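You operate a simulated robot arm through the tools that you are given. There is no shell and no other tool. Be economical: measure what you need, move in short steps, check, and stop when the job is done.

You are at the controls of a simulated robot arm. One attempt, no reset.

Task
Change the cracked grey pad in the holder for the blue one.
Fine: loosen the wing nut, drop the old pad in the WORN tray, push the new one home, then tighten the nut.
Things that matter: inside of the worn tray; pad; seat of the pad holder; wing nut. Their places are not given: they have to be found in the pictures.

The check looks at the end state, three seconds after you hand in, the way a careful person would. Anything else that was tipped, shoved, dropped, spilled or broken makes it a failure.

Robot
A 6-joint arm with a two-finger parallel gripper, fixed in place. Base frame: the origin is at the foot of the arm, x ahead of it, y to its left, z up; the work surface is at about z = 0.86. Readings come in m, degrees, newtons and seconds.
With the tool pointing down near the work surface it reaches from about 0.24 to 0.64 m from the base axis. Its first joint turns from -66.0 to 66.0 degrees. Payload 2.7 kg.
The tool frame sits at the grasp point between the pads (the TCP): z along the fingers, y along the line on which they close. The tips reach 0.023 m beyond it. The gripper opens to 0.094 m. The fingers are 0.038 m wide and 0.01 m thick; the gripper's body (0.054 by 0.096 m) begins 0.039 m behind the TCP.
Orientation is that of the tool frame in the base frame, as [roll, pitch, yaw] about the fixed x, y, z axes, in that order (R = Rz(yaw) Ry(pitch) Rx(roll)). With the fingers straight down and closing along the base's y, the tool's x points along the base's -x, its y along +y and its z along -z.

Tools
- The arm moves only by the tool play_rows. Its argument "rows" is a list of rows, each a list of 3 entries, a list of its own where there are three numbers: the shift along the base's x, y, z in m, then the turn, a rotation vector about the base's x, y, z in degrees, then the opening, from 0 (shut) to 1 (fully open). In form: [[[x, y, z], [ax, ay, az], jaw], ...]. A call has 1 to 10 rows; each row is the pose to reach, as a shift and turn from the pose commanded when the call began. Each row takes 0.2 s and may step no farther than 0.05 m and 8.6 degrees from the row before; otherwise, or with a gripper value out of range, the whole call is refused. Where a pose cannot be reached the arm comes as near as it can. A force on the tool above 70 N (or 10 N above the force at the start of the call, whichever is more), or a blocked arm, ends the call early, and 0.2 s more pass. The fingers move at their own pace (about 0.045 m/s each) and stop on an object; they squeeze with about 24 N. The grip force told is the motor's: it shows also when the fingers shut on nothing. Time passes only in rows, and 0.2 s behind the last, so rows that repeat a pose let the fingers close. It gives the time, the measured TCP pose, the force on the tool (base axes), the opening and the grip force at its end, in the units of the frame above (readings bear some noise), with the torque about the TCP (base axes, N m) and any sound that the robot's microphone picked up.
- Cameras (640 x 400 px; columns grow to the right, rows downward): "scene" is fixed at [0.0767, -0.4313, 1.4016]; the picture's right is [0.78, -0.63, 0.00], its down [-0.37, -0.45, -0.81] and it looks along [0.51, 0.63, -0.58] (base axes); focal length 323 px, centre (320, 200). "wrist" rides on the gripper at [0.087, 0.016, -0.074] in the tool frame; the picture's right is [-0.18, 0.98, 0.00], its down [-0.58, -0.11, -0.81] and it looks along [-0.79, -0.15, 0.59] (tool axes); focal length 243 px, centre (320, 200).
- grab_frame(camera): a new picture of that camera. The clock stands still meanwhile.
- point_at(camera, pixels): for up to 12 pixels [column, row] of the newest picture of that camera ("zoom" is the newest enlarged one), the place [x, y, z] in the base frame of the surface seen there, good to about 0.003 m. The clock stands still meanwhile.
- zoom(camera, box): a new picture of the part [left, top, right, bottom] of that camera's present view, enlarged. The clock stands still meanwhile.
- hand_in(): hands the job in; it is judged then, once.

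Keep the steps short. Do not move on a guess: measure, check each grasp and each placing, and mend mistakes. In all there are 80 turns and 38 pictures (those below and enlarged ones count). Leave the gripper open and the arm clear of the work at the hand-in unless told otherwise, and finish with a single line.

The tools are called as name(argument=value, ...) on one line, values as JSON. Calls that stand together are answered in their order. play_rows: Moves the arm, as the interface text tells. Its arguments: {"type":"object","properties":{"rows":{"type":"array","items":{"type":"array"}}},"required":["rows"]} The other tools are called the same way: grab_frame (camera) takes a picture; point_at (camera, pixels) gives the place of the surface under pixels of a picture; zoom (camera, box) takes an enlarged picture of a part of a camera's view; hand_in () hands the job in.

At the start:

```text
time: 0.0
position: [0.3919, -0.06, 1.2167]
tool_rot: [-179.9, 0.0, -180.0]
ft_force: [1.1, -0.4, 0.7]
moment: [0.02, 0.04, -0.03]
width: 0.0941
gripper_force: 0.0
```

scene: 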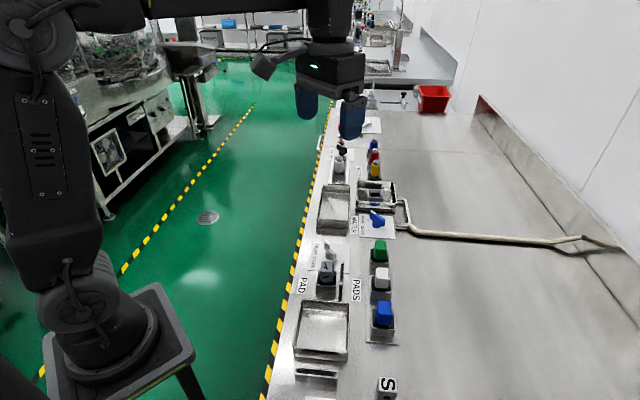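
wrist: 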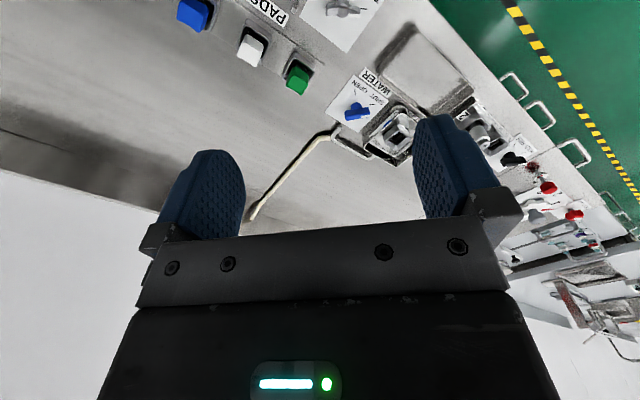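

I see a bench with pads (green, white, blue) around (380,250-315) in the scene picture, and trays at (322,330) and (333,208). I'll enlarge those areas.

zoom(camera="scene", box=[270, 220, 430, 320])

zoom(camera="scene", box=[270, 300, 430, 400])

zoom(camera="scene", box=[290, 130, 450, 230])

```text
4.00 times, centred on (350, 270) of scene
```

zoom: 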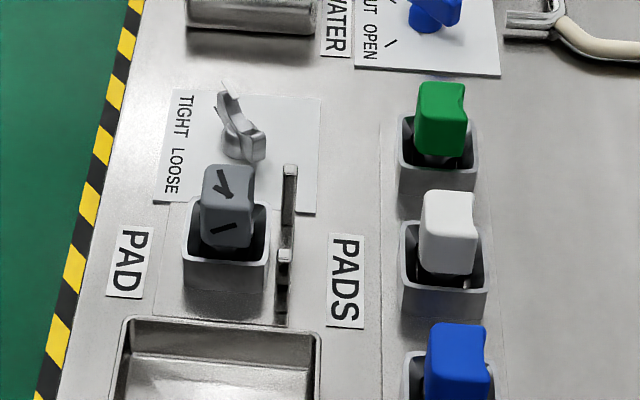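

```text
4.00 times, centred on (350, 350) of scene
```

zoom: 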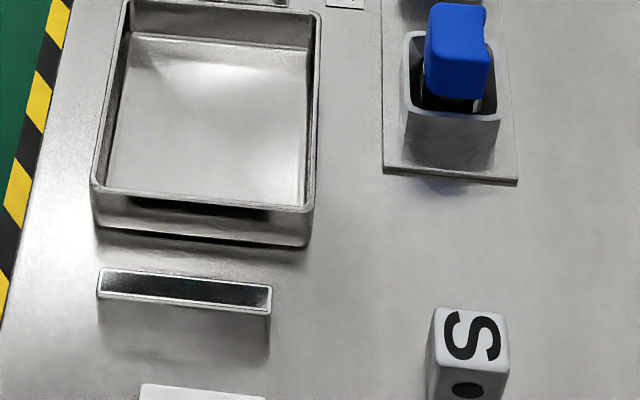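

```text
4.00 times, centred on (370, 180) of scene
```

zoom: 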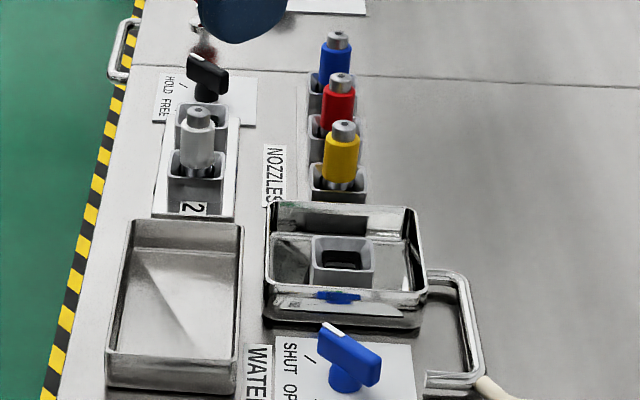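

The pad holder is at (328,268), its nut at (330,252), the blue pad at (384,308). There are trays at (322,330) and (333,208), and I can't read a WORN label yet. I'll measure these points.

point_at(camera="scene", pixels=[[327, 266], [328, 277], [330, 253], [327, 243], [335, 259], [384, 306], [384, 318], [322, 330], [335, 208], [320, 398], [316, 371], [341, 270]])

grab_frame(camera="wrist")

```text
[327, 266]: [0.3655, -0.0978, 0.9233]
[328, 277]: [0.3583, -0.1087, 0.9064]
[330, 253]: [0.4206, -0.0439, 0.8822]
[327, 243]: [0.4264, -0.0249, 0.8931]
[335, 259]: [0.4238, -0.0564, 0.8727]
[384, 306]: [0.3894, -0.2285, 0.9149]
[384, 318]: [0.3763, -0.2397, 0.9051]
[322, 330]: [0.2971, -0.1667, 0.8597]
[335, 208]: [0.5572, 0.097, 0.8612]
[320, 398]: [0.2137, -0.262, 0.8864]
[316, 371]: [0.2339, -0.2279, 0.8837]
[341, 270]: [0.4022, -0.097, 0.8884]
```

```text
32 pictures are left
```

wrist: 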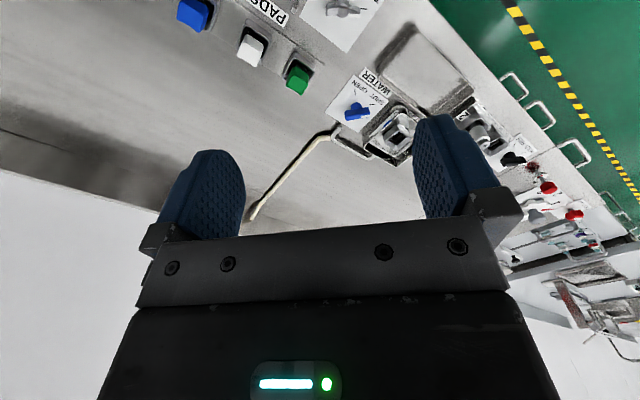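

The bench runs at 45° to the base: along it is u=(0.7,0.7), and away from the operator is v=(0.7,-0.7). I'll turn the tool +45° high above the bench and move towards the near tray, then tilt the camera down to look for the tray label.

play_rows(rows=[[[-0.015, -0.023, 0], [0, 0, 7.5], 1], [[-0.03, -0.046, 0], [0, 0, 15], 1], [[-0.045, -0.07, 0], [0, 0, 22.5], 1], [[-0.06, -0.093, 0], [0, 0, 30], 1], [[-0.075, -0.117, 0], [0, 0, 37.5], 1], [[-0.092, -0.14, 0], [0, 0, 45], 1]])

play_rows(rows=[[[0, 0, 0], [-5.5, 5.5, 0], 1], [[0, 0, 0], [-11, 11, 0], 1], [[0, 0, 0], [-16.5, 16.5, 0], 1], [[0, 0, 0], [-22, 22, 0], 1]])

grab_frame(camera="wrist")

```text
time: 1.4
position: [0.3019, -0.2015, 1.2178]
tool_rot: [-180.0, 0.0, -135.0]
ft_force: [-0.2, 0.3, -0.2]
moment: [0.0, 0.02, -0.01]
width: 0.0944
gripper_force: 0.0
```

```text
time: 2.4
position: [0.2998, -0.2002, 1.2179]
tool_rot: [-180.0, -31.2, -135.0]
ft_force: [0.2, -0.4, -0.3]
moment: [0.02, 0.01, 0.02]
width: 0.0939
gripper_force: 0.1
```

```text
31 pictures are left
```

wrist: 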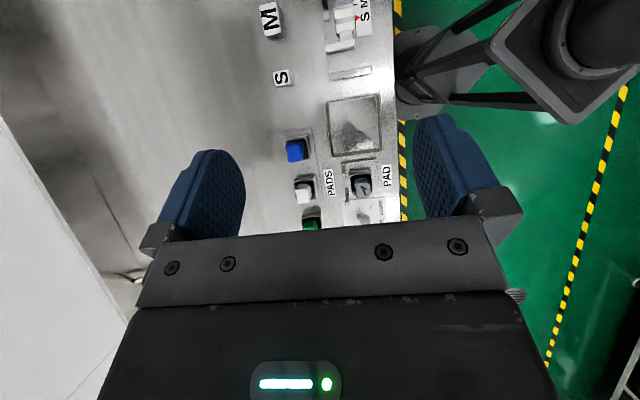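

The tray at (354,125) shows, with other things beyond it: "S", "M", and a slide scale. I'll enlarge to look for the label.

zoom(camera="wrist", box=[260, 80, 420, 180])

zoom(camera="wrist", box=[250, 0, 410, 100])

```text
4.00 times, centred on (340, 130) of wrist
```

zoom: 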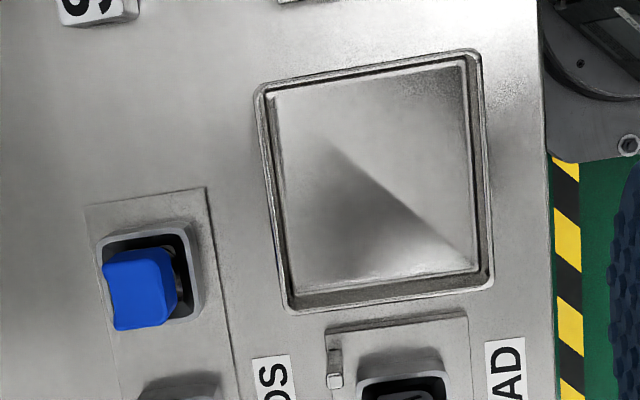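

```text
4.00 times, centred on (330, 50) of wrist
```

zoom: 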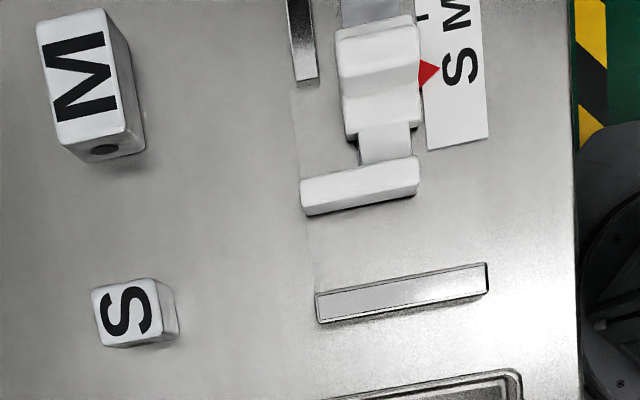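

No label is visible from this side. It may be on the front faces, so I'll level the tool and turn it to look along v from the operator's side.

play_rows(rows=[[[0, 0, 0], [5.5, -5.5, 0], 1], [[0, 0, 0], [11, -11, 0], 1], [[0, 0, 0], [16.5, -16.5, 0], 1], [[0, 0, 0], [22, -22, 0], 1]])

play_rows(rows=[[[0.005, 0.024, 0], [0, 0, -8.5], 1], [[0.01, 0.048, 0], [0, 0, -17], 1], [[0.015, 0.072, 0], [0, 0, -25.5], 1], [[0.02, 0.096, 0], [0, 0, -34], 1], [[0.025, 0.12, 0], [0, 0, -42.5], 1], [[0.03, 0.144, 0], [0, 0, -51], 1], [[0.035, 0.168, 0], [0, 0, -59.5], 1], [[0.04, 0.19, 0], [0, 0, -68], 1], [[0.045, 0.21, 0], [0, 0, -76.5], 1], [[0.05, 0.23, 0], [0, 0, -85], 1]])

play_rows(rows=[[[0, 0, 0], [0, 0, -5], 1], [[0, 0, 0], [4, 4, -5], 1], [[0, 0, 0], [9, 9, -5], 1], [[0, 0, 0], [14, 14, -5], 1], [[0, 0, 0], [18, 18, -5], 1]])

grab_frame(camera="wrist")

```text
time: 3.4
position: [0.2985, -0.1995, 1.2181]
tool_rot: [179.9, 0.1, -135.0]
ft_force: [-0.4, 0.7, -0.3]
moment: [0.02, 0.02, -0.01]
width: 0.0939
gripper_force: 0.1
```

```text
time: 5.6
position: [0.3503, 0.0282, 1.2173]
tool_rot: [-180.0, 0.1, 139.9]
ft_force: [0.2, 0.3, 0.4]
moment: [-0.01, -0.01, -0.01]
width: 0.0938
gripper_force: 0.0
```

```text
time: 6.8
position: [0.35, 0.0299, 1.2175]
tool_rot: [178.8, -25.5, 135.2]
ft_force: [-0.6, 0.1, 0.1]
moment: [0.03, -0.01, -0.01]
width: 0.0941
gripper_force: 0.1
```

```text
28 pictures are left
```

wrist: 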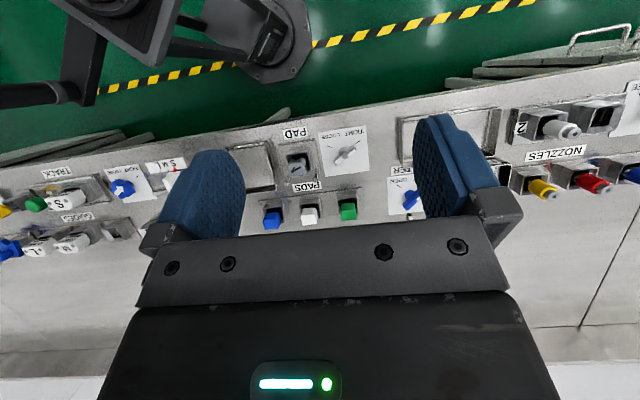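

zoom(camera="wrist", box=[230, 110, 390, 210])

zoom(camera="wrist", box=[390, 80, 550, 180])

```text
4.00 times, centred on (310, 160) of wrist
```

zoom: 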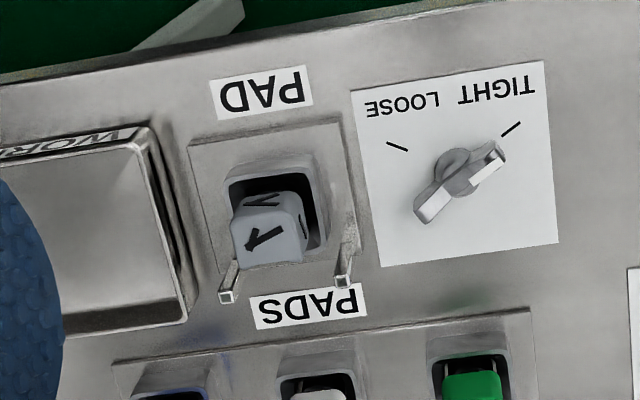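

```text
4.00 times, centred on (470, 130) of wrist
```

zoom: 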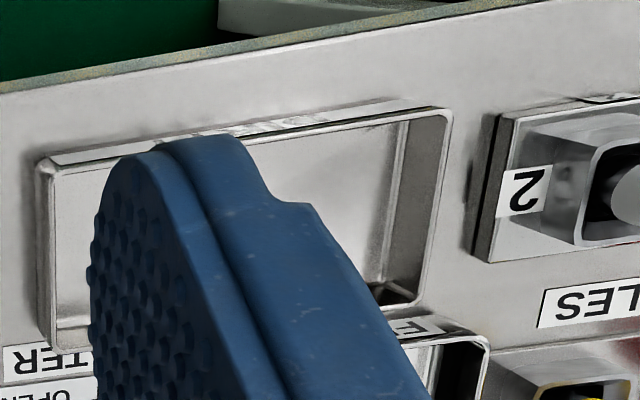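

The near tray's front rim reads "WOR…" – that is the WORN tray. The wing nut's pointer lies at the TIGHT mark. I'll enlarge the nut and the holder for measuring.

zoom(camera="wrist", box=[270, 125, 374, 190])

point_at(camera="zoom", pixels=[[547, 104], [365, 134], [460, 172], [500, 150], [415, 224], [100, 245], [190, 245], [105, 120], [230, 110], [255, 200], [150, 210], [460, 230]])

```text
6.15 times, centred on (322, 158) of wrist
```

zoom: 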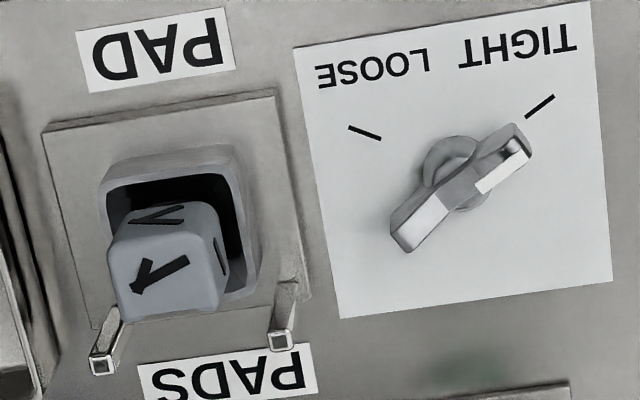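

```text
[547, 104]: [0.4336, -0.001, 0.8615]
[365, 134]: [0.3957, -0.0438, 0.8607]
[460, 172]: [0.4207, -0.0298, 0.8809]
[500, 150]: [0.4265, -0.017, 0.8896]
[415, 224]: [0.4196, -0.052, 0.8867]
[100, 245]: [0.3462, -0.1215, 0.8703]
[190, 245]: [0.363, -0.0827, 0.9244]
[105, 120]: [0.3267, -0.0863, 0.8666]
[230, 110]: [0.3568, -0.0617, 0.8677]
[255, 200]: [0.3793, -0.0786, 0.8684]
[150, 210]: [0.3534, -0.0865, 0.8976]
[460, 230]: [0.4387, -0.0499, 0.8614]
```

I'll measure more points on the same zoom: the pad's top corners, the nut's wing tips and middle, and the mark ends.

point_at(camera="zoom", pixels=[[165, 278], [122, 262], [205, 248], [210, 298], [132, 310], [520, 145], [405, 240], [456, 190], [528, 115], [552, 97], [350, 127], [379, 139]])

point_at(camera="zoom", pixels=[[485, 165], [430, 215], [400, 215], [512, 128], [440, 240], [525, 155], [104, 364], [282, 340], [110, 185], [225, 155], [252, 290], [278, 290]])

```text
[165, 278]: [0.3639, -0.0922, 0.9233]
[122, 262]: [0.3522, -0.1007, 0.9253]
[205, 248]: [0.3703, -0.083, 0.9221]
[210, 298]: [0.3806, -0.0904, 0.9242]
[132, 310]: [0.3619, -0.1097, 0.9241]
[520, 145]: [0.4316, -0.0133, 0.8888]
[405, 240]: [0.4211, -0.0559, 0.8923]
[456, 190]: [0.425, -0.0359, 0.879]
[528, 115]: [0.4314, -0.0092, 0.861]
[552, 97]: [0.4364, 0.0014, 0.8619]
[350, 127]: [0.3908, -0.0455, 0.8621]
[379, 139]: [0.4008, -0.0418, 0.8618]
```

```text
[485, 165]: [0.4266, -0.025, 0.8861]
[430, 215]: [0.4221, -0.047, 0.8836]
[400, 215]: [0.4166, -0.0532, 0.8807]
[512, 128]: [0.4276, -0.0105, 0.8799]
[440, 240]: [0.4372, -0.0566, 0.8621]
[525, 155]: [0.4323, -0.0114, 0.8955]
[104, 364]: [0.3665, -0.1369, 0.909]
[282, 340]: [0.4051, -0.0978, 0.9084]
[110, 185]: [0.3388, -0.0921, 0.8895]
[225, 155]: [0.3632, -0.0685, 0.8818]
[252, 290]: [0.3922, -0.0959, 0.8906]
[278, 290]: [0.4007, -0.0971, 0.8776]
```

The nut: centre ≈(0.4255,-0.0345), wing at base angle ≈75°, top z ≈0.892; the LOOSE mark is at ≈195°, so loosening is +120° about z. The pad's top centre ≈(0.366,-0.096,0.924). I'll move the camera closer for a look at the pad's orientation.

play_rows(rows=[[[0.005, -0.029, -0.036], [0, 0, 0], 1], [[0.01, -0.058, -0.072], [0, 0, 0], 1], [[0.014, -0.087, -0.108], [0, 0, 0], 1], [[0.018, -0.115, -0.147], [0, 0, 0], 1], [[0.018, -0.115, -0.147], [0, 0, 0], 1]])

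grab_frame(camera="wrist")

```text
time: 8.0
position: [0.3696, -0.0843, 1.0746]
tool_rot: [178.9, -25.3, 135.2]
ft_force: [-0.2, 0.3, 0.7]
moment: [-0.01, 0.0, 0.03]
width: 0.0938
gripper_force: 0.1
```

```text
24 pictures are left
```

wrist: 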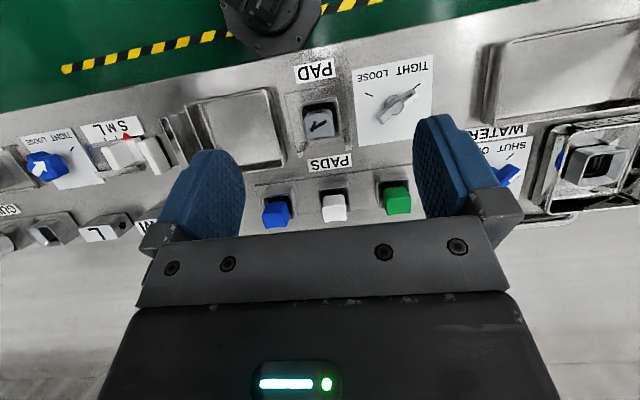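

zoom(camera="wrist", box=[250, 78, 442, 198])

zoom(camera="wrist", box=[250, 170, 346, 230])

```text
3.33 times, centred on (346, 138) of wrist
```

zoom: 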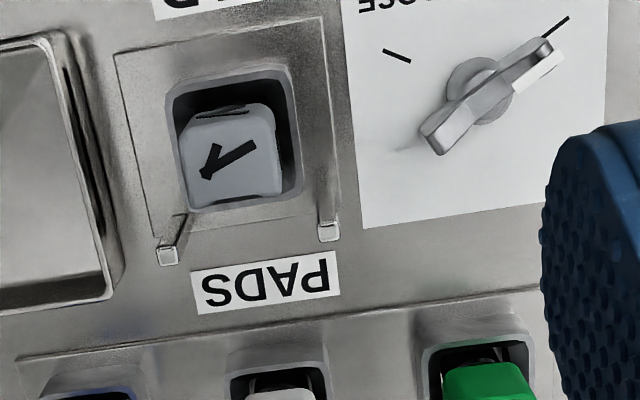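

```text
6.67 times, centred on (298, 200) of wrist
```

zoom: 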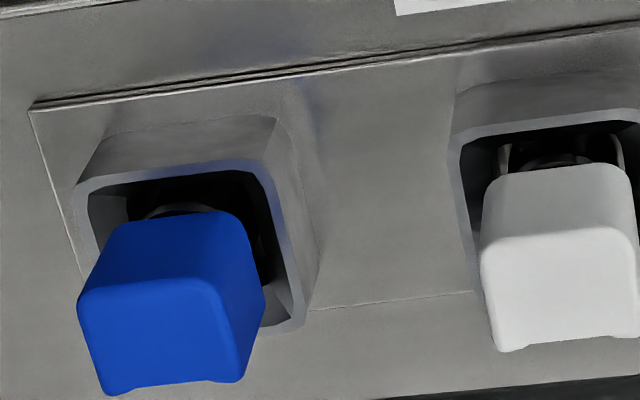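

Grey and blue both have their notch facing +v, so they share an orientation. Next I level the tool (the inverse of my earlier tilt), then turn 65° more so the fingers close across the wing, above the nut at z≈1.02.

play_rows(rows=[[[0, 0, 0.01], [-4.5, -4.5, 1.25], 0.5], [[0, 0, 0.02], [-9, -9, 2.5], 0.5], [[0, 0, 0.02], [-13.5, -13.5, 3.75], 0.5], [[0, 0, 0.02], [-18, -18, 5], 0.5]])

play_rows(rows=[[[0.007, 0.006, 0], [0, 0, -8.2], 0.5], [[0.014, 0.012, 0], [0, 0, -16.4], 0.5], [[0.021, 0.018, 0], [0, 0, -24.6], 0.5], [[0.028, 0.025, 0], [0, 0, -32.8], 0.5], [[0.035, 0.032, 0], [0, 0, -41], 0.5], [[0.042, 0.039, -0.02], [0, 0, -49.2], 0.5], [[0.049, 0.045, -0.04], [0, 0, -57.4], 0.5], [[0.0575, 0.0505, -0.06], [0, 0, -65], 0.5], [[0.0575, 0.0505, -0.08], [0, 0, -65], 0.5]])

zoom(camera="scene", box=[280, 180, 408, 260])

```text
time: 9.0
position: [0.3681, -0.0853, 1.0911]
tool_rot: [180.0, 0.3, 140.0]
ft_force: [-0.7, 1.0, -0.1]
moment: [0.0, 0.01, -0.03]
width: 0.0469
gripper_force: 0.0
```

```text
time: 11.0
position: [0.4254, -0.0337, 1.0109]
tool_rot: [-180.0, 0.0, 74.8]
ft_force: [-0.1, -0.2, 0.0]
moment: [-0.01, 0.0, 0.0]
width: 0.047
gripper_force: 0.1
```

```text
5.00 times, centred on (344, 220) of scene
```

zoom: 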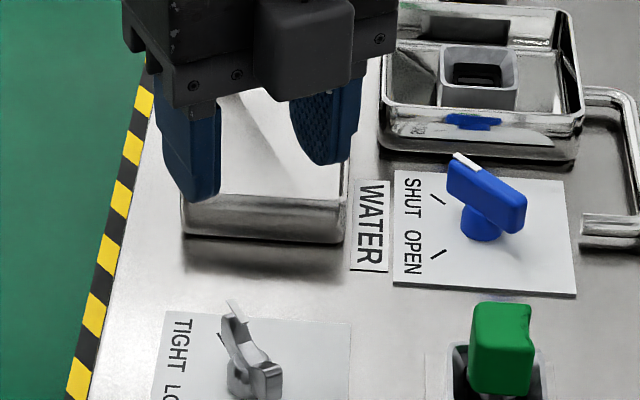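

The gripper is over the nut (0.4254,-0.0337) with yaw 74.8°, clear of the valve. I'll descend to z≈0.893 (tips ≈0.870, above the card at 0.861).

play_rows(rows=[[[0, 0, -0.04], [0, 0, 0], 0.5], [[0, 0, -0.08], [0, 0, 0], 0.5], [[0, 0, -0.1], [0, 0, 0], 0.5], [[0, 0, -0.11], [0, 0, 0], 0.5], [[0, 0, -0.117], [0, 0, 0], 0.5], [[0, 0, -0.117], [0, 0, 0], 0.5]])

zoom(camera="scene", box=[280, 200, 408, 280])

```text
time: 12.4
position: [0.4255, -0.0345, 0.895]
tool_rot: [-180.0, 0.1, 74.9]
ft_force: [-0.5, 1.2, -0.4]
moment: [0.03, 0.02, 0.02]
width: 0.0469
gripper_force: 0.0
```

```text
5.00 times, centred on (344, 240) of scene
```

zoom: 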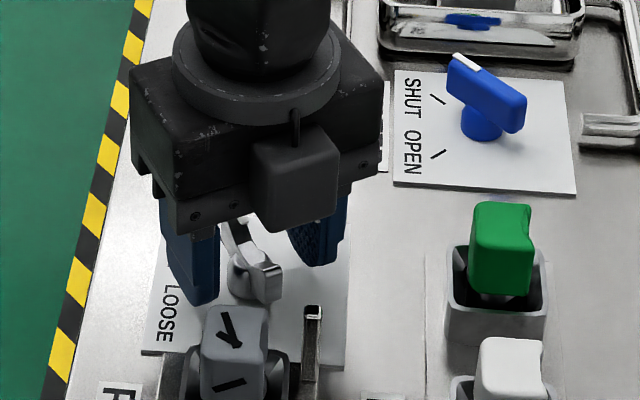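

The wing is between the fingers. Closing.

play_rows(rows=[[[0, 0, 0], [0, 0, 0], 0.3], [[0, 0, 0], [0, 0, 0], 0.1], [[0, 0, 0], [0, 0, 0], 0], [[0, 0, 0], [0, 0, 0], 0], [[0, 0, 0], [0, 0, 0], 0]])

```text
time: 13.6
position: [0.425, -0.0347, 0.8941]
tool_rot: [179.9, 0.1, 75.0]
ft_force: [1.4, 0.1, -3.3]
moment: [-0.05, -0.09, 0.02]
width: 0.0182
gripper_force: 45.3
```

It grips at 18 mm width with hardly any side force. I'll turn +60° first and watch the torque.

play_rows(rows=[[[0, 0, 0], [0, 0, 6], 0], [[0, 0, 0], [0, 0, 12], 0], [[0, 0, 0], [0, 0, 18], 0], [[0, 0, 0], [0, 0, 24], 0], [[0, 0, 0], [0, 0, 30], 0], [[0, 0, 0], [0, 0, 36], 0], [[0, 0, 0], [0, 0, 42], 0], [[0, 0, 0], [0, 0, 48], 0], [[0, 0, 0], [0, 0, 54], 0], [[0, 0, 0], [0, 0, 60], 0]])

```text
time: 15.8
position: [0.4257, -0.0351, 0.8938]
tool_rot: [179.8, 0.2, 135.2]
ft_force: [11.4, 1.7, 13.9]
moment: [-0.26, -0.69, -0.02]
width: 0.0182
gripper_force: 45.4
```

The turn went 60° with modest forces (11 N in x, 14 N in z) and no jam. Another 50°.

play_rows(rows=[[[0, 0, 0], [0, 0, 6], 0], [[0, 0, 0], [0, 0, 12], 0], [[0, 0, 0], [0, 0, 18], 0], [[0, 0, 0], [0, 0, 24], 0], [[0, 0, 0], [0, 0, 30], 0], [[0, 0, 0], [0, 0, 36], 0], [[0, 0, 0], [0, 0, 42], 0], [[0, 0, 0], [0, 0, 46], 0], [[0, 0, 0], [0, 0, 50], 0]])

zoom(camera="scene", box=[280, 200, 408, 280])

```text
time: 17.8
position: [0.4258, -0.0347, 0.8956]
tool_rot: [180.0, 0.4, -174.9]
ft_force: [20.6, 16.3, 1.4]
moment: [0.32, -0.12, -0.02]
width: 0.0184
gripper_force: 45.1
```

```text
5.00 times, centred on (344, 240) of scene
```

zoom: 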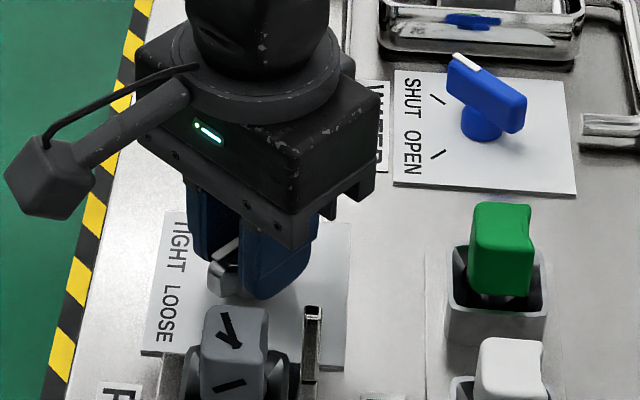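

The wing follows; it's at about 185°. The nut pushes the tool to +x+y, so I'll shift 1 mm that way and turn the last 10°.

play_rows(rows=[[[0.001, 0.001, 0], [0, 0, 3], 0], [[0.001, 0.001, 0], [0, 0, 6], 0], [[0.001, 0.001, 0], [0, 0, 9], 0], [[0.001, 0.001, 0], [0, 0, 11], 0], [[0.001, 0.001, 0], [0, 0, 11], 0]])

```text
time: 19.0
position: [0.4258, -0.0335, 0.8943]
tool_rot: [180.0, 0.2, -163.9]
ft_force: [12.0, 5.3, 11.9]
moment: [-0.03, 0.19, -0.25]
width: 0.018
gripper_force: 44.7
```

Moment about z is −0.25, possibly the end stop. I'll open the fingers to half and rise, then look at the nut.

play_rows(rows=[[[0, 0, 0], [0, 0, 0], 0.3], [[0, 0, 0], [0, 0, 0], 0.5], [[0, 0, 0], [0, 0, 0], 0.5], [[0, 0, 0.03], [0, 0, 0], 0.5], [[0, 0, 0.08], [0, 0, 0], 0.5], [[0, 0, 0.13], [0, 0, 0], 0.5], [[-0.03, 0.02, 0.16], [0, 0, 0], 0.5], [[-0.06, 0.04, 0.16], [0, 0, 0], 0.5]])

zoom(camera="scene", box=[290, 225, 386, 285])

```text
time: 20.8
position: [0.3658, 0.0047, 1.054]
tool_rot: [-180.0, -0.1, -164.0]
ft_force: [0.4, 0.7, -0.1]
moment: [0.0, 0.01, 0.02]
width: 0.047
gripper_force: 0.0
```

```text
6.67 times, centred on (338, 255) of scene
```

zoom: 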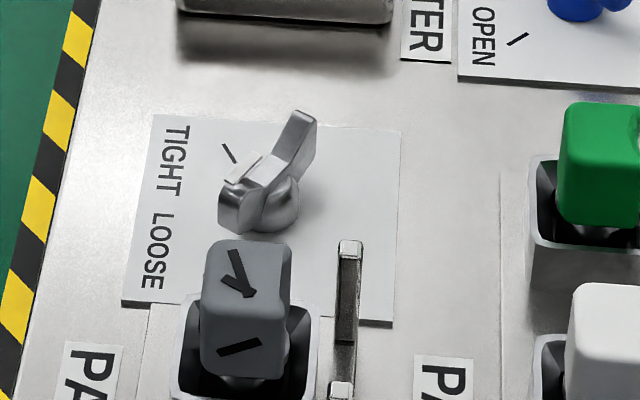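

The nut's wing has turned. I'll measure its two ends.

point_at(camera="zoom", pixels=[[303, 118], [240, 165], [228, 200], [235, 182], [290, 150], [265, 190], [255, 172], [310, 130], [230, 155], [250, 330], [245, 270]])

```text
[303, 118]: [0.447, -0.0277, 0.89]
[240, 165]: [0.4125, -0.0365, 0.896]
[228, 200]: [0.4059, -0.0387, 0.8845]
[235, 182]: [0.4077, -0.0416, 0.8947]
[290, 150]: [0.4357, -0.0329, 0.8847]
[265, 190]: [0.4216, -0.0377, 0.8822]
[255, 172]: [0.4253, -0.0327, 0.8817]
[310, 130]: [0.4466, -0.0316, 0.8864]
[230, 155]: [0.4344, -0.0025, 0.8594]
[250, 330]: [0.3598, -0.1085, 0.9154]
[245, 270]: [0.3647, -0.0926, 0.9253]
```

The pointer end is now at ≈194.5°, at the LOOSE mark. Next: turn to yaw −135° (closing along v, between the holder's two posts) and go over the grey pad at (0.3655,−0.096).

play_rows(rows=[[[0, -0.02, 0], [0, 0, 7.25], 0.64], [[0, -0.045, 0], [0, 0, 14.5], 0.64], [[0, -0.07, 0], [0, 0, 21.75], 0.64], [[0, -0.1005, 0], [0, 0, 29], 0.64], [[0, -0.1005, -0.03], [0, 0, 29], 0.64], [[0, -0.1005, -0.06], [0, 0, 29], 0.64], [[0, -0.1005, -0.08], [0, 0, 29], 0.64]])

zoom(camera="scene", box=[280, 220, 408, 300])

```text
time: 22.4
position: [0.3643, -0.0917, 0.9736]
tool_rot: [180.0, 0.0, -135.1]
ft_force: [0.7, -0.4, -0.4]
moment: [-0.01, 0.04, -0.05]
width: 0.0602
gripper_force: 0.1
```

```text
5.00 times, centred on (344, 260) of scene
```

zoom: 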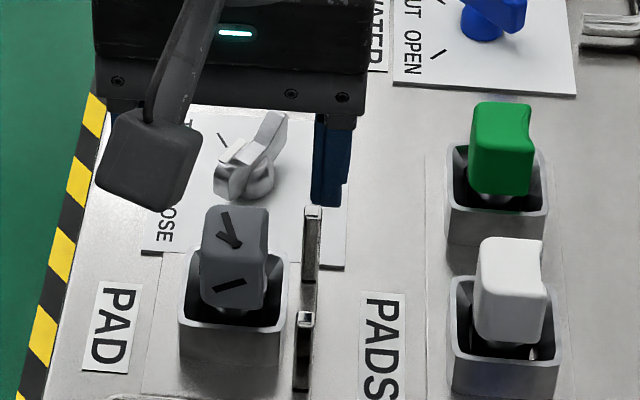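

Descending over the pad to z≈0.921.

play_rows(rows=[[[0, 0, -0.01], [0, 0, 0], 0.64], [[0, 0, -0.02], [0, 0, 0], 0.64], [[0, 0, -0.03], [0, 0, 0], 0.64], [[0, 0, -0.04], [0, 0, 0], 0.64], [[0, 0, -0.053], [0, 0, 0], 0.64], [[0, 0, -0.053], [0, 0, 0], 0.64]])

zoom(camera="scene", box=[280, 220, 408, 300])

```text
time: 23.8
position: [0.3644, -0.0946, 0.9201]
tool_rot: [180.0, 0.1, -135.0]
ft_force: [0.9, -0.2, -0.3]
moment: [0.0, -0.01, -0.01]
width: 0.06
gripper_force: 0.0
```

```text
5.00 times, centred on (344, 260) of scene
```

zoom: 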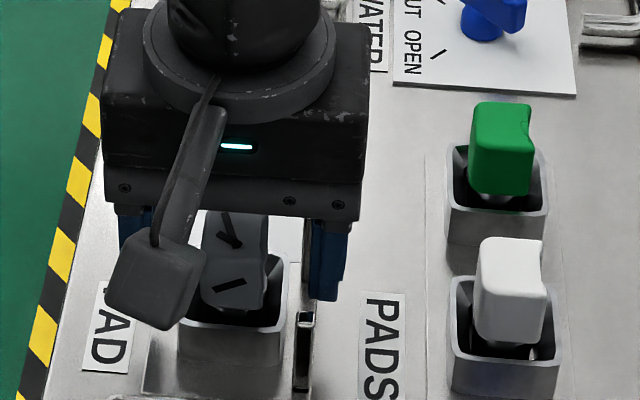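

The pad is between the fingers, and they are clear of the posts. Closing, then a check.

play_rows(rows=[[[0, 0, 0], [0, 0, 0], 0.4], [[0, 0, 0], [0, 0, 0], 0.2], [[0, 0, 0], [0, 0, 0], 0.1], [[0, 0, 0], [0, 0, 0], 0.1], [[0, 0, 0], [0, 0, 0], 0.1]])

```text
time: 25.0
position: [0.3654, -0.0938, 0.9209]
tool_rot: [-180.0, 0.0, -135.0]
ft_force: [-0.7, 2.4, 0.6]
moment: [0.07, 0.03, -0.03]
width: 0.025
gripper_force: 23.2
```

It grips at 25 mm, 23 N. Lifting slowly.

play_rows(rows=[[[0, 0, 0.005], [0, 0, 0], 0.1], [[0, 0, 0.012], [0, 0, 0], 0.1], [[0, 0, 0.02], [0, 0, 0], 0.1], [[0, 0, 0.03], [0, 0, 0], 0.1], [[0, 0, 0.045], [0, 0, 0], 0.1], [[0, 0, 0.065], [0, 0, 0], 0.1], [[0, 0, 0.085], [0, 0, 0], 0.1]])

zoom(camera="scene", box=[264, 200, 424, 300])

```text
time: 26.6
position: [0.3666, -0.0937, 1.0059]
tool_rot: [179.9, 0.1, -134.9]
ft_force: [-0.8, -0.6, -0.4]
moment: [0.0, 0.0, 0.0]
width: 0.0248
gripper_force: 24.0
```

```text
4.00 times, centred on (344, 250) of scene
```

zoom: 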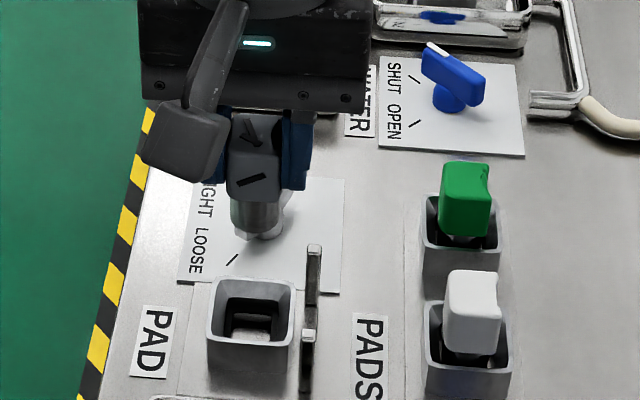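

The old pad is out, with a metal shank. I'll measure the shank's bottom, and the holder's rim and seat.

point_at(camera="zoom", pixels=[[258, 236], [240, 225], [255, 195], [228, 284], [290, 287], [212, 335], [285, 342], [250, 325], [250, 305], [315, 248], [310, 335], [258, 150]])

```text
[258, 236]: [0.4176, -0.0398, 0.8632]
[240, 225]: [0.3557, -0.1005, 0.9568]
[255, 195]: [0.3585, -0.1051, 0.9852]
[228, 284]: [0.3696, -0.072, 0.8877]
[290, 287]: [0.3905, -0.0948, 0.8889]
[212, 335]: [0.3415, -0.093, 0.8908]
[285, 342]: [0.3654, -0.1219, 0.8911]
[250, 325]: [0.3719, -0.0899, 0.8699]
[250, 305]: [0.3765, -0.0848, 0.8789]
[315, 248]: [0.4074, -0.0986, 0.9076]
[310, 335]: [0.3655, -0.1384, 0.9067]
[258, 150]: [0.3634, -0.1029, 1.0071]
```

The holder's centre is ≈(0.3668,−0.0954), rim z 0.890, seat ≈0.870. Now I'll measure the tray corners.

point_at(camera="scene", pixels=[[301, 302], [348, 305], [294, 348], [347, 354], [322, 335], [310, 335], [335, 335], [322, 345]])

```text
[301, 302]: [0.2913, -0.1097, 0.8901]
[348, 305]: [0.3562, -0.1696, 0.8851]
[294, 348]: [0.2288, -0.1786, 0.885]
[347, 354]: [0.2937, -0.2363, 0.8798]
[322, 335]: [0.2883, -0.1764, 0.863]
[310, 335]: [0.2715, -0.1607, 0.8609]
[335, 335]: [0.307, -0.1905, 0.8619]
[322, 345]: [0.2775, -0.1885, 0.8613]
```

The tray centre is (0.2925,−0.1735), rim ≈0.885, floor ≈0.861. I'll carry the old pad over it.

play_rows(rows=[[[-0.02, -0.02, 0], [0, 0, 0], 0.1], [[-0.04, -0.04, 0], [0, 0, 0], 0.1], [[-0.06, -0.06, 0], [0, 0, 0], 0.1], [[-0.0735, -0.079, 0], [0, 0, 0], 0.1], [[-0.0735, -0.079, -0.03], [0, 0, 0], 0.1], [[-0.0735, -0.079, -0.055], [0, 0, 0], 0.1], [[-0.0735, -0.079, -0.075], [0, 0, 0], 0.1], [[-0.0735, -0.079, -0.087], [0, 0, 0], 0.1], [[-0.0735, -0.079, -0.087], [0, 0, 0], 0.1]])

zoom(camera="scene", box=[240, 260, 432, 380])

```text
time: 28.6
position: [0.2924, -0.1732, 0.9187]
tool_rot: [-180.0, -0.1, -135.0]
ft_force: [0.6, 0.2, -0.4]
moment: [0.02, 0.01, 0.04]
width: 0.0252
gripper_force: 24.2
```

```text
3.33 times, centred on (336, 320) of scene
```

zoom: 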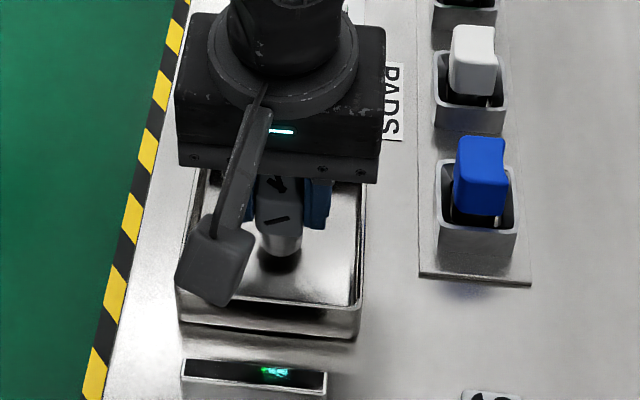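

The pad is over the tray. I'll lower it the last ~6 mm to touch, then open and rise.

play_rows(rows=[[[0, 0, -0.002], [0, 0, 0], 0.1], [[0, 0, -0.004], [0, 0, 0], 0.1], [[0, 0, -0.006], [0, 0, 0], 0.1], [[0, 0, -0.006], [0, 0, 0], 0.1]])

play_rows(rows=[[[0, 0, 0], [0, 0, 0], 0.3], [[0, 0, 0], [0, 0, 0], 0.6], [[0, 0, 0], [0, 0, 0], 0.64], [[0, 0, 0.02], [0, 0, 0], 0.64], [[0, 0, 0.05], [0, 0, 0], 0.64], [[0, 0, 0.09], [0, 0, 0], 0.64], [[0.03, 0.03, 0.11], [0, 0, 0], 0.64], [[0.06, 0.03, 0.11], [0, 0, 0], 0.64]])

zoom(camera="scene", box=[256, 240, 432, 350])

```text
time: 29.6
position: [0.2941, -0.1733, 0.913]
tool_rot: [-179.8, 0.2, -135.0]
ft_force: [-5.5, 3.8, 30.9]
moment: [0.1, 0.27, -0.01]
width: 0.0254
gripper_force: 23.6
```

```text
time: 31.4
position: [0.353, -0.1438, 1.0223]
tool_rot: [179.9, 0.0, -134.9]
ft_force: [0.6, 0.2, 0.7]
moment: [-0.02, -0.01, -0.01]
width: 0.06
gripper_force: 0.0
```

```text
3.64 times, centred on (344, 295) of scene
```

zoom: 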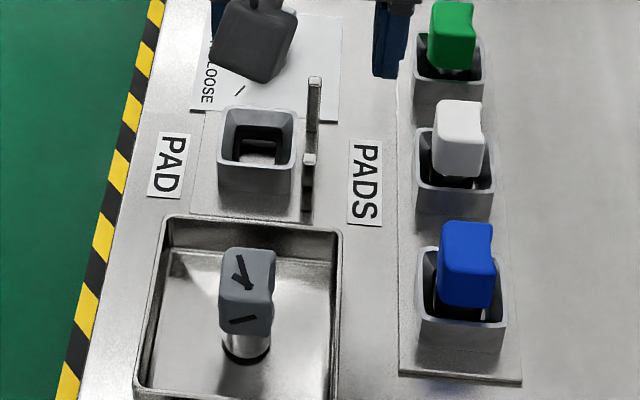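

The grey pad stands inside the WORN tray. Now I'll measure the blue pad and its rack pocket.

point_at(camera="zoom", pixels=[[449, 228], [487, 229], [446, 266], [488, 272], [467, 246], [467, 295], [428, 252], [498, 253], [423, 318], [504, 322], [467, 312]])

point_at(camera="zoom", pixels=[[252, 262], [248, 300], [260, 110], [221, 118], [293, 112], [222, 168], [289, 172], [460, 120]])

```text
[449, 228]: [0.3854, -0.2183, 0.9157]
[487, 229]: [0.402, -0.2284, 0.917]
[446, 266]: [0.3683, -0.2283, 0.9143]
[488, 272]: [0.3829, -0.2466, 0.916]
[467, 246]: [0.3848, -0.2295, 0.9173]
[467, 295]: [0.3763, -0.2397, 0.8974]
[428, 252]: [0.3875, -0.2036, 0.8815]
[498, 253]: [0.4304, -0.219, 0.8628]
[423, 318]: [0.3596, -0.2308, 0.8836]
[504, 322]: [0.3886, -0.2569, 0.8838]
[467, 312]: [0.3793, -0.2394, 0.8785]
```

```text
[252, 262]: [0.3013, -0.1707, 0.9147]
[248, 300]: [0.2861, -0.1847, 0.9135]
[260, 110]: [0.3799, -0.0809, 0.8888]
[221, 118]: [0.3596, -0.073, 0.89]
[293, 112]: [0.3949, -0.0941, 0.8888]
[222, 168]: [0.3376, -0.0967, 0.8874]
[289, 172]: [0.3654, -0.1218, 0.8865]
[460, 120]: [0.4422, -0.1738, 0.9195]
```

Blue pad: top centre ≈(0.3847,−0.2304), top z 0.9165. I'll go above it with the same orientation, then down to z 0.913.

play_rows(rows=[[[0.01, -0.029, 0], [0, 0, 0], 0.64], [[0.02, -0.058, 0], [0, 0, 0], 0.64], [[0.0317, -0.0866, 0], [0, 0, 0], 0.64], [[0.0317, -0.0866, -0.03], [0, 0, 0], 0.64], [[0.0317, -0.0866, -0.06], [0, 0, 0], 0.64], [[0.0317, -0.0866, -0.06], [0, 0, 0], 0.64]])

play_rows(rows=[[[0, 0, -0.015], [0, 0, 0], 0.64], [[0, 0, -0.03], [0, 0, 0], 0.64], [[0, 0, -0.04], [0, 0, 0], 0.64], [[0, 0, -0.049], [0, 0, 0], 0.64], [[0, 0, -0.049], [0, 0, 0], 0.64]])

zoom(camera="scene", box=[304, 240, 464, 340])

```text
time: 32.8
position: [0.3841, -0.2306, 0.9623]
tool_rot: [-180.0, -0.1, -135.0]
ft_force: [-0.2, 0.4, -0.1]
moment: [0.04, 0.0, 0.02]
width: 0.0601
gripper_force: 0.0
```

```text
time: 34.0
position: [0.3834, -0.2306, 0.9137]
tool_rot: [-180.0, 0.0, -134.9]
ft_force: [-0.7, -0.2, -1.1]
moment: [0.01, 0.01, -0.01]
width: 0.0601
gripper_force: 0.0
```

```text
4.00 times, centred on (384, 290) of scene
```

zoom: 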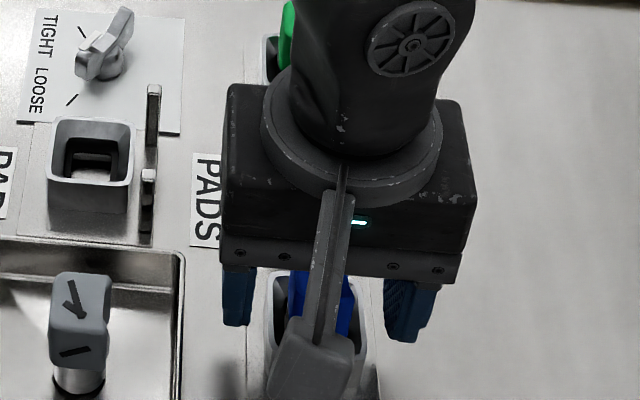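

The blue pad sits between the fingers. Closing, then lifting.

play_rows(rows=[[[0, 0, 0], [0, 0, 0], 0.4], [[0, 0, 0], [0, 0, 0], 0.2], [[0, 0, 0], [0, 0, 0], 0.1], [[0, 0, 0], [0, 0, 0], 0.1], [[0, 0, 0], [0, 0, 0], 0.1]])

play_rows(rows=[[[0, 0, 0.005], [0, 0, 0], 0.1], [[0, 0, 0.012], [0, 0, 0], 0.1], [[0, 0, 0.022], [0, 0, 0], 0.1], [[0, 0, 0.04], [0, 0, 0], 0.1], [[0, 0, 0.06], [0, 0, 0], 0.1], [[0, 0, 0.08], [0, 0, 0], 0.1], [[0, 0, 0.1], [0, 0, 0], 0.1]])

zoom(camera="scene", box=[304, 210, 464, 310])

```text
time: 35.2
position: [0.3837, -0.2295, 0.9143]
tool_rot: [-180.0, 0.1, -135.0]
ft_force: [0.2, 0.2, -0.8]
moment: [0.0, 0.0, -0.05]
width: 0.0249
gripper_force: 23.7
```

```text
time: 36.8
position: [0.3842, -0.2286, 1.0146]
tool_rot: [180.0, 0.0, -135.0]
ft_force: [-0.6, 0.2, -0.3]
moment: [0.04, -0.02, 0.01]
width: 0.0251
gripper_force: 24.5
```

```text
4.00 times, centred on (384, 260) of scene
```

zoom: 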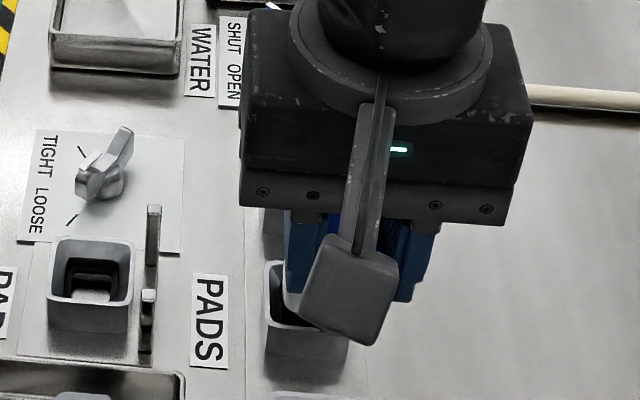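

The blue pad is held (25 mm, 24 N) and clear. I'll carry it over the holder to (0.365,−0.0947).

play_rows(rows=[[[-0.004, 0.027, 0], [0, 0, 0], 0.1], [[-0.008, 0.054, 0], [0, 0, 0], 0.1], [[-0.012, 0.081, 0], [0, 0, 0], 0.1], [[-0.016, 0.108, 0], [0, 0, 0], 0.1], [[-0.0193, 0.1339, 0], [0, 0, 0], 0.1], [[-0.0193, 0.1339, -0.02], [0, 0, 0], 0.1], [[-0.0193, 0.1339, -0.035], [0, 0, 0], 0.1], [[-0.0193, 0.1339, -0.035], [0, 0, 0], 0.1], [[-0.0193, 0.1339, -0.035], [0, 0, 0], 0.1]])

zoom(camera="scene", box=[280, 220, 408, 300])

```text
time: 38.8
position: [0.3652, -0.096, 0.9793]
tool_rot: [-179.9, 0.0, -135.1]
ft_force: [0.4, 0.9, 0.2]
moment: [0.03, 0.02, -0.01]
width: 0.0248
gripper_force: 23.9
```

```text
5.00 times, centred on (344, 260) of scene
```

zoom: 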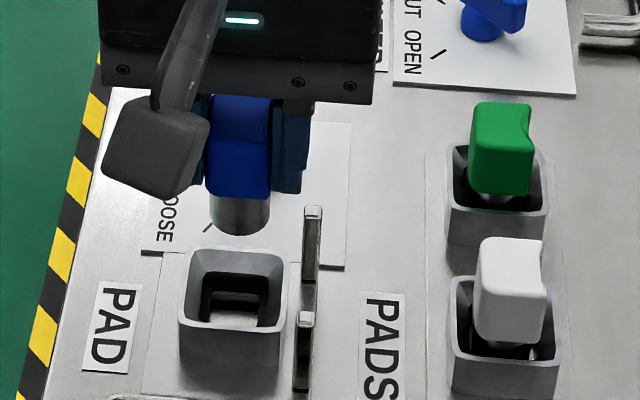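

It's lined up above the holder with the shank bottom at ≈0.927. Lowering slowly into it.

play_rows(rows=[[[0, 0.0005, -0.01], [0, 0, 0], 0.1], [[0, 0.0005, -0.02], [0, 0, 0], 0.1], [[0, 0.0005, -0.03], [0, 0, 0], 0.1], [[0, 0.0005, -0.038], [0, 0, 0], 0.1], [[0, 0.0005, -0.043], [0, 0, 0], 0.1], [[0, 0.0005, -0.043], [0, 0, 0], 0.1]])

```text
time: 40.2
position: [0.3651, -0.0956, 0.9351]
tool_rot: [179.9, 0.1, -135.0]
ft_force: [-0.6, 0.2, -1.0]
moment: [0.01, 0.01, -0.01]
width: 0.0252
gripper_force: 23.6
```

No contact at z=0.935. Going on in 2 mm steps towards ≈0.921.

play_rows(rows=[[[0, 0, -0.003], [0, 0, 0], 0.1], [[0, 0, -0.006], [0, 0, 0], 0.1], [[0, 0, -0.008], [0, 0, 0], 0.1], [[0, 0, -0.01], [0, 0, 0], 0.1], [[0, 0, -0.012], [0, 0, 0], 0.1], [[0, 0, -0.014], [0, 0, 0], 0.1], [[0, 0, -0.014], [0, 0, 0], 0.1]])

```text
time: 41.8
position: [0.3635, -0.0952, 0.9223]
tool_rot: [179.8, 0.0, -135.1]
ft_force: [-11.5, -11.9, 3.4]
moment: [-0.47, 0.43, -0.04]
width: 0.025
gripper_force: 23.9
```

There is a 16 N side push along −u and little in z. I'll ease 1.5 mm to −u, then push down further in small steps until it bottoms.

play_rows(rows=[[[-0.001, -0.001, 0], [0, 0, 0], 0.1], [[-0.001, -0.001, -0.001], [0, 0, 0], 0.1], [[-0.001, -0.001, -0.002], [0, 0, 0], 0.1], [[-0.001, -0.001, -0.002], [0, 0, 0], 0.1]])

```text
time: 42.8
position: [0.3646, -0.0956, 0.9209]
tool_rot: [-179.9, 0.1, -135.0]
ft_force: [-12.7, 0.9, 25.4]
moment: [-0.01, 0.39, 0.01]
width: 0.0255
gripper_force: 23.9
```

Now 25 N upward: it's bottoming, near the old pad's height. I'll press a bit more to be sure it's home.

play_rows(rows=[[[0, 0, -0.001], [0, 0, 0], 0.1], [[0, 0, -0.002], [0, 0, 0], 0.1], [[0, 0, -0.003], [0, 0, 0], 0.1], [[0, 0, -0.003], [0, 0, 0], 0.1]])

```text
time: 43.8
position: [0.3645, -0.0953, 0.9179]
tool_rot: [-179.9, 0.2, -135.0]
ft_force: [-5.3, 10.2, 30.3]
moment: [0.33, 0.07, 0.0]
width: 0.0249
gripper_force: 23.9
```

It moved 3 mm with only 5 N more: either sliding further in or slipping in the fingers. I'll open, rise, and measure the top height.

play_rows(rows=[[[0, 0, 0.003], [0, 0, 0], 0.2], [[0, 0, 0.003], [0, 0, 0], 0.5], [[0, 0, 0.003], [0, 0, 0], 0.64], [[0, 0, 0.02], [0, 0, 0], 0.64], [[0, 0, 0.05], [0, 0, 0], 0.64], [[0, 0, 0.09], [0, 0, 0], 0.64], [[-0.02, 0.03, 0.12], [0, 0, 0], 0.64], [[-0.02, 0.07, 0.12], [0, 0, 0], 0.64], [[-0.02, 0.11, 0.12], [0, 0, 0], 0.64]])

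zoom(camera="scene", box=[280, 220, 408, 300])

```text
time: 45.8
position: [0.3441, 0.0146, 1.0365]
tool_rot: [180.0, 0.0, -135.1]
ft_force: [0.9, -0.8, 0.7]
moment: [-0.02, 0.0, -0.02]
width: 0.0605
gripper_force: 0.1
```

```text
5.00 times, centred on (344, 260) of scene
```

zoom: 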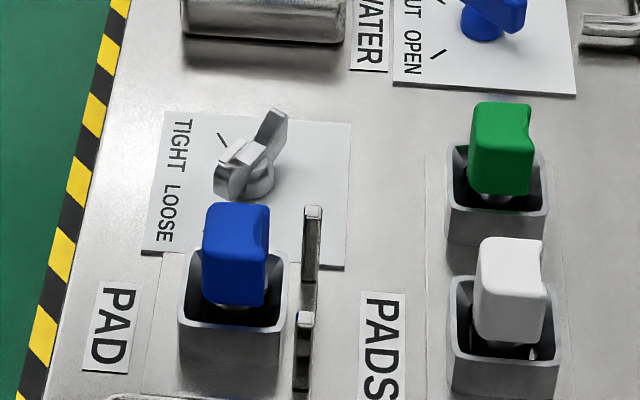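

It stands upright, almost exactly as the grey did (top edge row 202 against 205 in the same zoom). Measuring heights.

point_at(camera="zoom", pixels=[[214, 212], [262, 213], [212, 248], [258, 250], [235, 230], [225, 222], [248, 222], [222, 240], [248, 240]])

```text
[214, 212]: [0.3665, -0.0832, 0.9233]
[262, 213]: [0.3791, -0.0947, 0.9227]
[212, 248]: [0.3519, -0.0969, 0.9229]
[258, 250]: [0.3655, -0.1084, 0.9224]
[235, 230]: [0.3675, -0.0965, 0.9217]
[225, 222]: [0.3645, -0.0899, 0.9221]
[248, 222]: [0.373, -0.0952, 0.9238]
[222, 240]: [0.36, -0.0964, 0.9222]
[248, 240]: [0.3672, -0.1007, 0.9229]
```

The top is at 0.923, same as the old pad (0.9233). To make certain it is home, I'll press on its top with closed fingers.

play_rows(rows=[[[0.005, -0.028, 0], [0, 0, 0], 0.3], [[0.011, -0.056, 0], [0, 0, 0], 0], [[0.016, -0.084, 0], [0, 0, 0], 0], [[0.021, -0.1106, 0], [0, 0, 0], 0], [[0.021, -0.1106, -0.03], [0, 0, 0], 0], [[0.021, -0.1106, -0.06], [0, 0, 0], 0], [[0.021, -0.1106, -0.08], [0, 0, 0], 0], [[0.021, -0.1106, -0.084], [0, 0, 0], 0]])

play_rows(rows=[[[0, 0, -0.002], [0, 0, 0], 0], [[0, 0, -0.004], [0, 0, 0], 0], [[0, 0, -0.006], [0, 0, 0], 0], [[0, 0, -0.008], [0, 0, 0], 0], [[0, 0, -0.01], [0, 0, 0], 0]])

```text
time: 47.6
position: [0.3641, -0.0976, 0.9515]
tool_rot: [179.9, 0.1, -134.9]
ft_force: [-0.2, 0.3, 0.0]
moment: [0.05, -0.01, 0.0]
width: 0.0
gripper_force: 24.1
```

```text
time: 48.8
position: [0.3633, -0.098, 0.9483]
tool_rot: [-179.7, 0.2, -134.9]
ft_force: [-17.5, -0.3, 57.6]
moment: [-0.09, 0.58, -0.04]
width: 0.0
gripper_force: 24.3
```

58 N doesn't move it down: it's home. I'll rise and go back over the nut with the yaw used when I let go (−164°).

play_rows(rows=[[[0, 0, 0.03], [0, 0, 0], 0], [[0, 0, 0.07], [0, 0, 0], 0.2], [[0.015, 0.016, 0.09], [0, 0, -7.25], 0.5], [[0.03, 0.032, 0.09], [0, 0, -14.5], 0.5], [[0.045, 0.048, 0.09], [0, 0, -21.75], 0.5], [[0.0615, 0.063, 0.09], [0, 0, -29], 0.5], [[0.0615, 0.063, 0.09], [0, 0, -29], 0.5]])

```text
time: 50.4
position: [0.4243, -0.0323, 1.0337]
tool_rot: [180.0, 0.1, -164.1]
ft_force: [0.5, 0.0, -0.4]
moment: [-0.01, 0.0, 0.02]
width: 0.0468
gripper_force: 0.0
```

Descending onto the nut.

play_rows(rows=[[[0.002, -0.002, -0.04], [0, 0, 0], 0.5], [[0.002, -0.002, -0.08], [0, 0, 0], 0.5], [[0.002, -0.002, -0.11], [0, 0, 0], 0.5], [[0.002, -0.002, -0.125], [0, 0, 0], 0.5], [[0.002, -0.002, -0.139], [0, 0, 0], 0.5], [[0.002, -0.002, -0.139], [0, 0, 0], 0.5]])

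play_rows(rows=[[[0, 0, 0], [0, 0, 0], 0.3], [[0, 0, 0], [0, 0, 0], 0.1], [[0, 0, 0], [0, 0, 0], 0], [[0, 0, 0], [0, 0, 0], 0], [[0, 0, 0], [0, 0, 0], 0]])

```text
time: 51.8
position: [0.426, -0.0351, 0.8945]
tool_rot: [180.0, 0.0, -164.0]
ft_force: [-1.2, 0.4, 0.2]
moment: [0.02, 0.02, 0.01]
width: 0.0471
gripper_force: 0.1
```

```text
time: 53.0
position: [0.427, -0.0337, 0.894]
tool_rot: [179.9, 0.1, -164.0]
ft_force: [-4.7, 16.7, 0.8]
moment: [0.42, 0.07, -0.01]
width: 0.0186
gripper_force: 45.0
```

Gripped at 18.6 mm as before. Turning −60° with a 1 mm shift to +y to relieve the side force.

play_rows(rows=[[[0, 0.001, 0], [0, 0, -6], 0], [[0, 0.001, 0], [0, 0, -12], 0], [[0, 0.001, 0], [0, 0, -18], 0], [[0, 0.001, 0], [0, 0, -24], 0], [[0, 0.001, 0], [0, 0, -30], 0], [[0, 0.001, 0], [0, 0, -36], 0], [[0, 0.001, 0], [0, 0, -42], 0], [[0, 0.001, 0], [0, 0, -48], 0], [[0, 0.001, 0], [0, 0, -54], 0], [[0, 0.001, 0], [0, 0, -60], 0]])

play_rows(rows=[[[0, 0, 0], [0, 0, -6], 0], [[0, 0, 0], [0, 0, -12], 0], [[0, 0, 0], [0, 0, -18], 0], [[0, 0, 0], [0, 0, -24], 0], [[0, 0, 0], [0, 0, -30], 0], [[0, 0, 0], [0, 0, -36], 0], [[0, 0, 0], [0, 0, -42], 0], [[0, 0, 0], [0, 0, -48], 0], [[0, 0, 0], [0, 0, -54], 0], [[0, 0, 0], [0, 0, -58], 0]])

```text
time: 55.2
position: [0.4276, -0.0351, 0.8949]
tool_rot: [-179.8, -0.1, 135.9]
ft_force: [-23.9, 0.7, 17.9]
moment: [-0.36, 0.01, 0.02]
width: 0.0182
gripper_force: 45.2
```

```text
time: 57.4
position: [0.4252, -0.0369, 0.8933]
tool_rot: [-179.4, 0.3, 77.9]
ft_force: [-28.3, -18.4, 21.8]
moment: [0.27, 0.52, 0.08]
width: 0.0183
gripper_force: 45.2
```

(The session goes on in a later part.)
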